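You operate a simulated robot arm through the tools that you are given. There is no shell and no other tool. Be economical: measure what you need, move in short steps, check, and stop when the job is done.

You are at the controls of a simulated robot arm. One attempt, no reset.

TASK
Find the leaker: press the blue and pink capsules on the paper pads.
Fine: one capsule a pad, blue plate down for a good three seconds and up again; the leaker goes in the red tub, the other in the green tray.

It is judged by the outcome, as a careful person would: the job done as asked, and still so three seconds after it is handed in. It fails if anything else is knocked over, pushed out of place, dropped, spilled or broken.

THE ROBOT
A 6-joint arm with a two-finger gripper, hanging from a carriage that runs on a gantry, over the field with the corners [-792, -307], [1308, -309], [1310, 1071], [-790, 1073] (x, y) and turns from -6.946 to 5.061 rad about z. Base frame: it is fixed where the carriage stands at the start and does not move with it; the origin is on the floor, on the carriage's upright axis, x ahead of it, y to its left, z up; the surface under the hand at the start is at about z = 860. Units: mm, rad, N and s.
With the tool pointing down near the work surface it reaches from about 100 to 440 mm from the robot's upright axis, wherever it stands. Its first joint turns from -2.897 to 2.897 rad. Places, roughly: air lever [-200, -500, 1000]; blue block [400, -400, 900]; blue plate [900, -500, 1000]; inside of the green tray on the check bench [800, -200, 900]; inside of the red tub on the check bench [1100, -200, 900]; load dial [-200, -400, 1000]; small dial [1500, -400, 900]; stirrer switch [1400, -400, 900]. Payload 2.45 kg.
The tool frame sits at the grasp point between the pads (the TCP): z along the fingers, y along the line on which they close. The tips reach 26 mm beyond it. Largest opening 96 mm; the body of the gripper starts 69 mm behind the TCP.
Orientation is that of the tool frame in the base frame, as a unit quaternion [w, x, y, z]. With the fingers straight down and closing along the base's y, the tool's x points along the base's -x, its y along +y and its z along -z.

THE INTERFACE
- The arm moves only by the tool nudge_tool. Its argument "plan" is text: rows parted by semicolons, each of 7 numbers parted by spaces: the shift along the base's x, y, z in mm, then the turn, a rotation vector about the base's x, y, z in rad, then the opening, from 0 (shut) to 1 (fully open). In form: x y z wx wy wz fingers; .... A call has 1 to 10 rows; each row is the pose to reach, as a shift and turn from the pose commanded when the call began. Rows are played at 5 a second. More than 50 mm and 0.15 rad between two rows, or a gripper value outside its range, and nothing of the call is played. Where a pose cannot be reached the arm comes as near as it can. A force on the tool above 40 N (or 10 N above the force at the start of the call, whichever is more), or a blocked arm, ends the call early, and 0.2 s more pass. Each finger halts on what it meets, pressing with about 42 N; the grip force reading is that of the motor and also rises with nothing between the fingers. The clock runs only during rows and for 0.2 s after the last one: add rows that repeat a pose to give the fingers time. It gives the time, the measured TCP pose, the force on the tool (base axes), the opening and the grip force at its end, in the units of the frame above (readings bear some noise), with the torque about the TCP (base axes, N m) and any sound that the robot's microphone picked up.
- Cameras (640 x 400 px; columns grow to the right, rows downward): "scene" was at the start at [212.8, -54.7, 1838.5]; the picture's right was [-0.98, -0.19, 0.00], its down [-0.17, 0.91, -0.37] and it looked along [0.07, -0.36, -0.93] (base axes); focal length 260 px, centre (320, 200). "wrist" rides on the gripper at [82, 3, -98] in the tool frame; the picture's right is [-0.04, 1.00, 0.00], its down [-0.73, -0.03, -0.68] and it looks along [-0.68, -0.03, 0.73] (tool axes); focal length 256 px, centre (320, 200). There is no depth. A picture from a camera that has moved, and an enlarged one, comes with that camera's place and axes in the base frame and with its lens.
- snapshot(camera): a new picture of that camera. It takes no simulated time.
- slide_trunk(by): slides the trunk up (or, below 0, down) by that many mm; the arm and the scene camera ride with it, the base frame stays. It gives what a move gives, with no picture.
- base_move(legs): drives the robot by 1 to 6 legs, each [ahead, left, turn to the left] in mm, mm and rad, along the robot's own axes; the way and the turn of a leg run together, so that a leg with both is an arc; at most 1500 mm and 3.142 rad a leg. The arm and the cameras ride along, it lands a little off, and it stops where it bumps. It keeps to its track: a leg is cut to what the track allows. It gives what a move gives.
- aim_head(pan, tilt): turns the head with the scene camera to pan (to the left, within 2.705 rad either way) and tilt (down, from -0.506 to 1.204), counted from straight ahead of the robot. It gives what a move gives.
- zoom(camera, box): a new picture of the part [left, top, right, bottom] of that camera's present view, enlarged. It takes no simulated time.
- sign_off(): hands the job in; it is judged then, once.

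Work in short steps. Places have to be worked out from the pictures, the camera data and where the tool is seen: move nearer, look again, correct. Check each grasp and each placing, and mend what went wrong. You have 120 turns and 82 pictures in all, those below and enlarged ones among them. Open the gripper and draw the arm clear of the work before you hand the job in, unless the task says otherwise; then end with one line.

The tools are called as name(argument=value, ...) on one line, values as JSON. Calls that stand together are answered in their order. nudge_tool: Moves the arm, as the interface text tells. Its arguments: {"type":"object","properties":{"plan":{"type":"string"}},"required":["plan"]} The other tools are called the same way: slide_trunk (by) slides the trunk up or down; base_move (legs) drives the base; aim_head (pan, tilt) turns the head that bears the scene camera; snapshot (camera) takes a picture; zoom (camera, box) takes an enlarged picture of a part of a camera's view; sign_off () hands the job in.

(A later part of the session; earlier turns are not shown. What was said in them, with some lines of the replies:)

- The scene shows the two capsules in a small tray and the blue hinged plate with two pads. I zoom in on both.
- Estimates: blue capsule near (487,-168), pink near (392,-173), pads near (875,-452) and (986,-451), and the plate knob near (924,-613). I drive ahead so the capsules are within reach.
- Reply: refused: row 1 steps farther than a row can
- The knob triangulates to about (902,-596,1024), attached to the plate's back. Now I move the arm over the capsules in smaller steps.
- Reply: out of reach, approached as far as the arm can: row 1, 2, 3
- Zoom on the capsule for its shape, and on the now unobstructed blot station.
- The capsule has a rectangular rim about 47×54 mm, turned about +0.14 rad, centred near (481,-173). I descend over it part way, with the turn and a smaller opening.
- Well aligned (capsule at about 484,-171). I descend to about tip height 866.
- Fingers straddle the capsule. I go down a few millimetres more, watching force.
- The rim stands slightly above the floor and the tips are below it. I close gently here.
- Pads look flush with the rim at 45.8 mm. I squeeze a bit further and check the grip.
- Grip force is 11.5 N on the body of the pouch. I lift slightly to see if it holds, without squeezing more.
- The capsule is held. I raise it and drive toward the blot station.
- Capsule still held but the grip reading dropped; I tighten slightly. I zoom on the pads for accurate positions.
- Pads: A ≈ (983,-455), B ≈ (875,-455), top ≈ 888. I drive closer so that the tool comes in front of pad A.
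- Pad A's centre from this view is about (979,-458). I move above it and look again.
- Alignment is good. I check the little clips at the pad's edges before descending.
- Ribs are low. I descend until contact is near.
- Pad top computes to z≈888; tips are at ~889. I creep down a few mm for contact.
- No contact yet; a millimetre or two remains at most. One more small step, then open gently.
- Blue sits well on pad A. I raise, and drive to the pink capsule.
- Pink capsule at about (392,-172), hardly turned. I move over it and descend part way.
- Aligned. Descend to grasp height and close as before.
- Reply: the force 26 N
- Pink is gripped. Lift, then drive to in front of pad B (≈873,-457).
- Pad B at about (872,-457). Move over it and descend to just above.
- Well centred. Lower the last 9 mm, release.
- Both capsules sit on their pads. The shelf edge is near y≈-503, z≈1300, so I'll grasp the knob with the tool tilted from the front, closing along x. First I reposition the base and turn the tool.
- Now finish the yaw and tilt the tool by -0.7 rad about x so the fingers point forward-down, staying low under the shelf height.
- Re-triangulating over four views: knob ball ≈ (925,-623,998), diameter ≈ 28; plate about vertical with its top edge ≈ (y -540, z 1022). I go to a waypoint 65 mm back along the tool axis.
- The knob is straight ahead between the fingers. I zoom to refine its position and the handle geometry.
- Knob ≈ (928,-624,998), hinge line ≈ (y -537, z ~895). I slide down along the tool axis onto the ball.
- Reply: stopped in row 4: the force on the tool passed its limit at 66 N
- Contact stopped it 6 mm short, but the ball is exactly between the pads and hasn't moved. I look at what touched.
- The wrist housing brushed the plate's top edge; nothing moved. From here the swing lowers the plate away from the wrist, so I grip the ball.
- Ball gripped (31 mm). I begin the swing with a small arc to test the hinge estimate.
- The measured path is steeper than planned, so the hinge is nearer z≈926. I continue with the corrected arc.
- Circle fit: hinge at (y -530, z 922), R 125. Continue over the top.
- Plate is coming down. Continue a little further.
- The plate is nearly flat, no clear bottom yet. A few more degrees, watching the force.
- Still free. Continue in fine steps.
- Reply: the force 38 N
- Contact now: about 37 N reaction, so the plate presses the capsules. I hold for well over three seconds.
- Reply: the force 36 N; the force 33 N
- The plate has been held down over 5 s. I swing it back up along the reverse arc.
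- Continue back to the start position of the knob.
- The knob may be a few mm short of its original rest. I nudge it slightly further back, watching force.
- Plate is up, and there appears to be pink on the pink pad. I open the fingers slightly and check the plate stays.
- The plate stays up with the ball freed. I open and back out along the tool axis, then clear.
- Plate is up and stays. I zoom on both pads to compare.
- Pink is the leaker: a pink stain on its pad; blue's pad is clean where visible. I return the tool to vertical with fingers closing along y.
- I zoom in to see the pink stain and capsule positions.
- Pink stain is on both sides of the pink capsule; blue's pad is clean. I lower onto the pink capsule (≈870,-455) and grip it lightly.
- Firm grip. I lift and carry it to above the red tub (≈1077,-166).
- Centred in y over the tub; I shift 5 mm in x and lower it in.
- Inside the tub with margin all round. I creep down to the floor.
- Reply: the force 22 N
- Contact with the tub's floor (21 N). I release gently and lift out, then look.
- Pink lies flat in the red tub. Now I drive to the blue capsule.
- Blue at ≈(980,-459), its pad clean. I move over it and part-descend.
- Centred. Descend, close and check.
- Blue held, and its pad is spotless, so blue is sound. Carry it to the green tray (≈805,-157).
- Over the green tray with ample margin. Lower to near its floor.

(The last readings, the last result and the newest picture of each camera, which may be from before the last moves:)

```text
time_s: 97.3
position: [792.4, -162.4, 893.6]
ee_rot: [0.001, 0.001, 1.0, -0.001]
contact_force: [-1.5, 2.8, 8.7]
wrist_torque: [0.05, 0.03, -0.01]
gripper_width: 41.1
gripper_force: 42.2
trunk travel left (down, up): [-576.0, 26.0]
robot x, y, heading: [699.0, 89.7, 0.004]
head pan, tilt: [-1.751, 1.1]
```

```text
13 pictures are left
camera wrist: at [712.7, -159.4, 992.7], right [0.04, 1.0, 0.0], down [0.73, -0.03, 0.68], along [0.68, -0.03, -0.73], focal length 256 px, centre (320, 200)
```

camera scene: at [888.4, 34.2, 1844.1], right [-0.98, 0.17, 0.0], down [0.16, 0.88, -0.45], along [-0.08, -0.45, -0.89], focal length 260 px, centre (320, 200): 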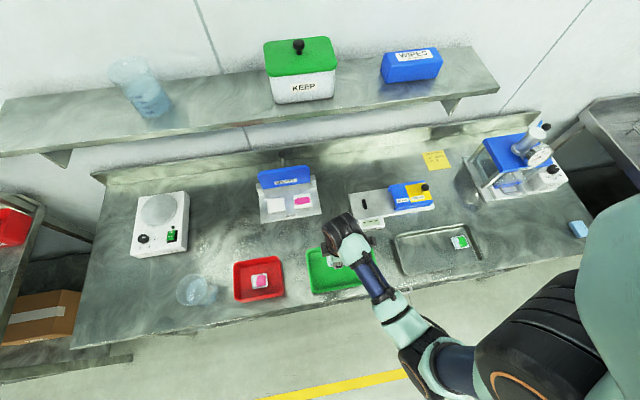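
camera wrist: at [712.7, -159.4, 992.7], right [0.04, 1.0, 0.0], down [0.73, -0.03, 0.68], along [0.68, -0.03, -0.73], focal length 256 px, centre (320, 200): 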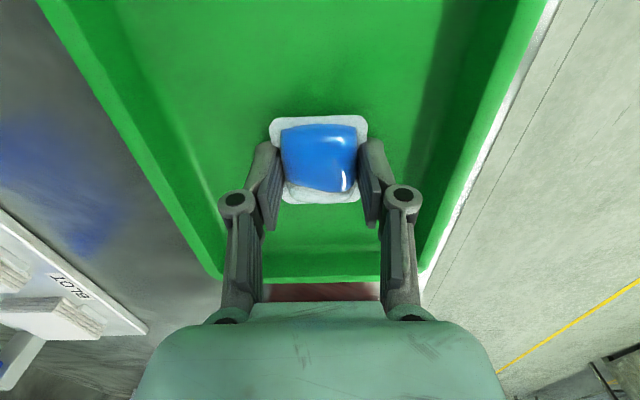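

It touches the tray floor (9 N). Release and lift clear.

nudge_tool(plan="0 0 1 0 0 0 0.42; 0 0 1 0 0 0 0.48; 0 0 1 0 0 0 0.55; 0 0 1 0 0 0 0.6; 0 0 20 0 0 0 0.6; 0 0 60 0 0 0 0.6; 0 0 105 0 0 0 0.7; 0 0 150 0 0 0 0.9; 0 0 190 0 0 0 1; 0 0 190 0 0 0 1")

base_move(legs=[[-50, 250, 0]])

snapshot(camera="scene")

zoom(camera="scene", box=[200, 100, 440, 260])

```text
time_s: 99.5
position: [794.1, -164.4, 1084.5]
ee_rot: [0.0, -0.001, 1.0, 0.0]
contact_force: [-0.3, 0.3, -0.6]
wrist_torque: [0.02, 0.01, 0.01]
gripper_width: 96.2
gripper_force: 0.0
trunk travel left (down, up): [-576.0, 26.0]
robot x, y, heading: [698.0, 98.2, 0.005]
head pan, tilt: [-1.751, 1.1]
```

```text
time_s: 101.3
position: [744.2, 88.2, 1084.1]
ee_rot: [0.0, -0.004, 1.0, -0.001]
contact_force: [-0.6, -0.2, -0.4]
wrist_torque: [0.0, 0.01, 0.01]
gripper_width: 96.0
gripper_force: 0.0
trunk travel left (down, up): [-576.0, 26.0]
robot x, y, heading: [644.7, 348.9, 0.015]
head pan, tilt: [-1.751, 1.1]
```

```text
12 pictures are left
camera scene: at [836.1, 287.6, 1844.1], right [-0.99, 0.16, 0.0], down [0.15, 0.88, -0.45], along [-0.07, -0.45, -0.89], focal length 260 px, centre (320, 200)
```

scene: 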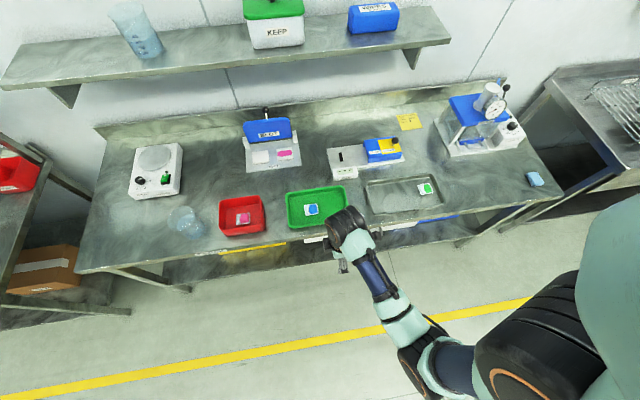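

```text
2.50 times, centred on (320, 180) of scene
camera zoom: at [836.1, 287.6, 1844.1], right [-0.99, 0.16, 0.0], down [0.15, 0.88, -0.45], along [-0.07, -0.45, -0.89], focal length 650 px, centre (320, 250)
```

zoom: 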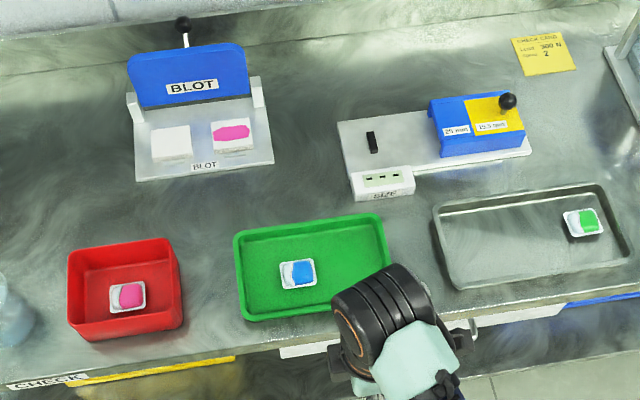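

Pink, the leaker, is in the red tub and blue is in the green tray. The plate is up, the arm is clear and the gripper is open, so I hand in.

sign_off()

```text
The job is handed in.
```

The pink capsule is the leaker: it stained its pad, so it is in the red tub; the blue capsule left a clean pad and is in the green tray, with the blue plate back up after more than four seconds down.
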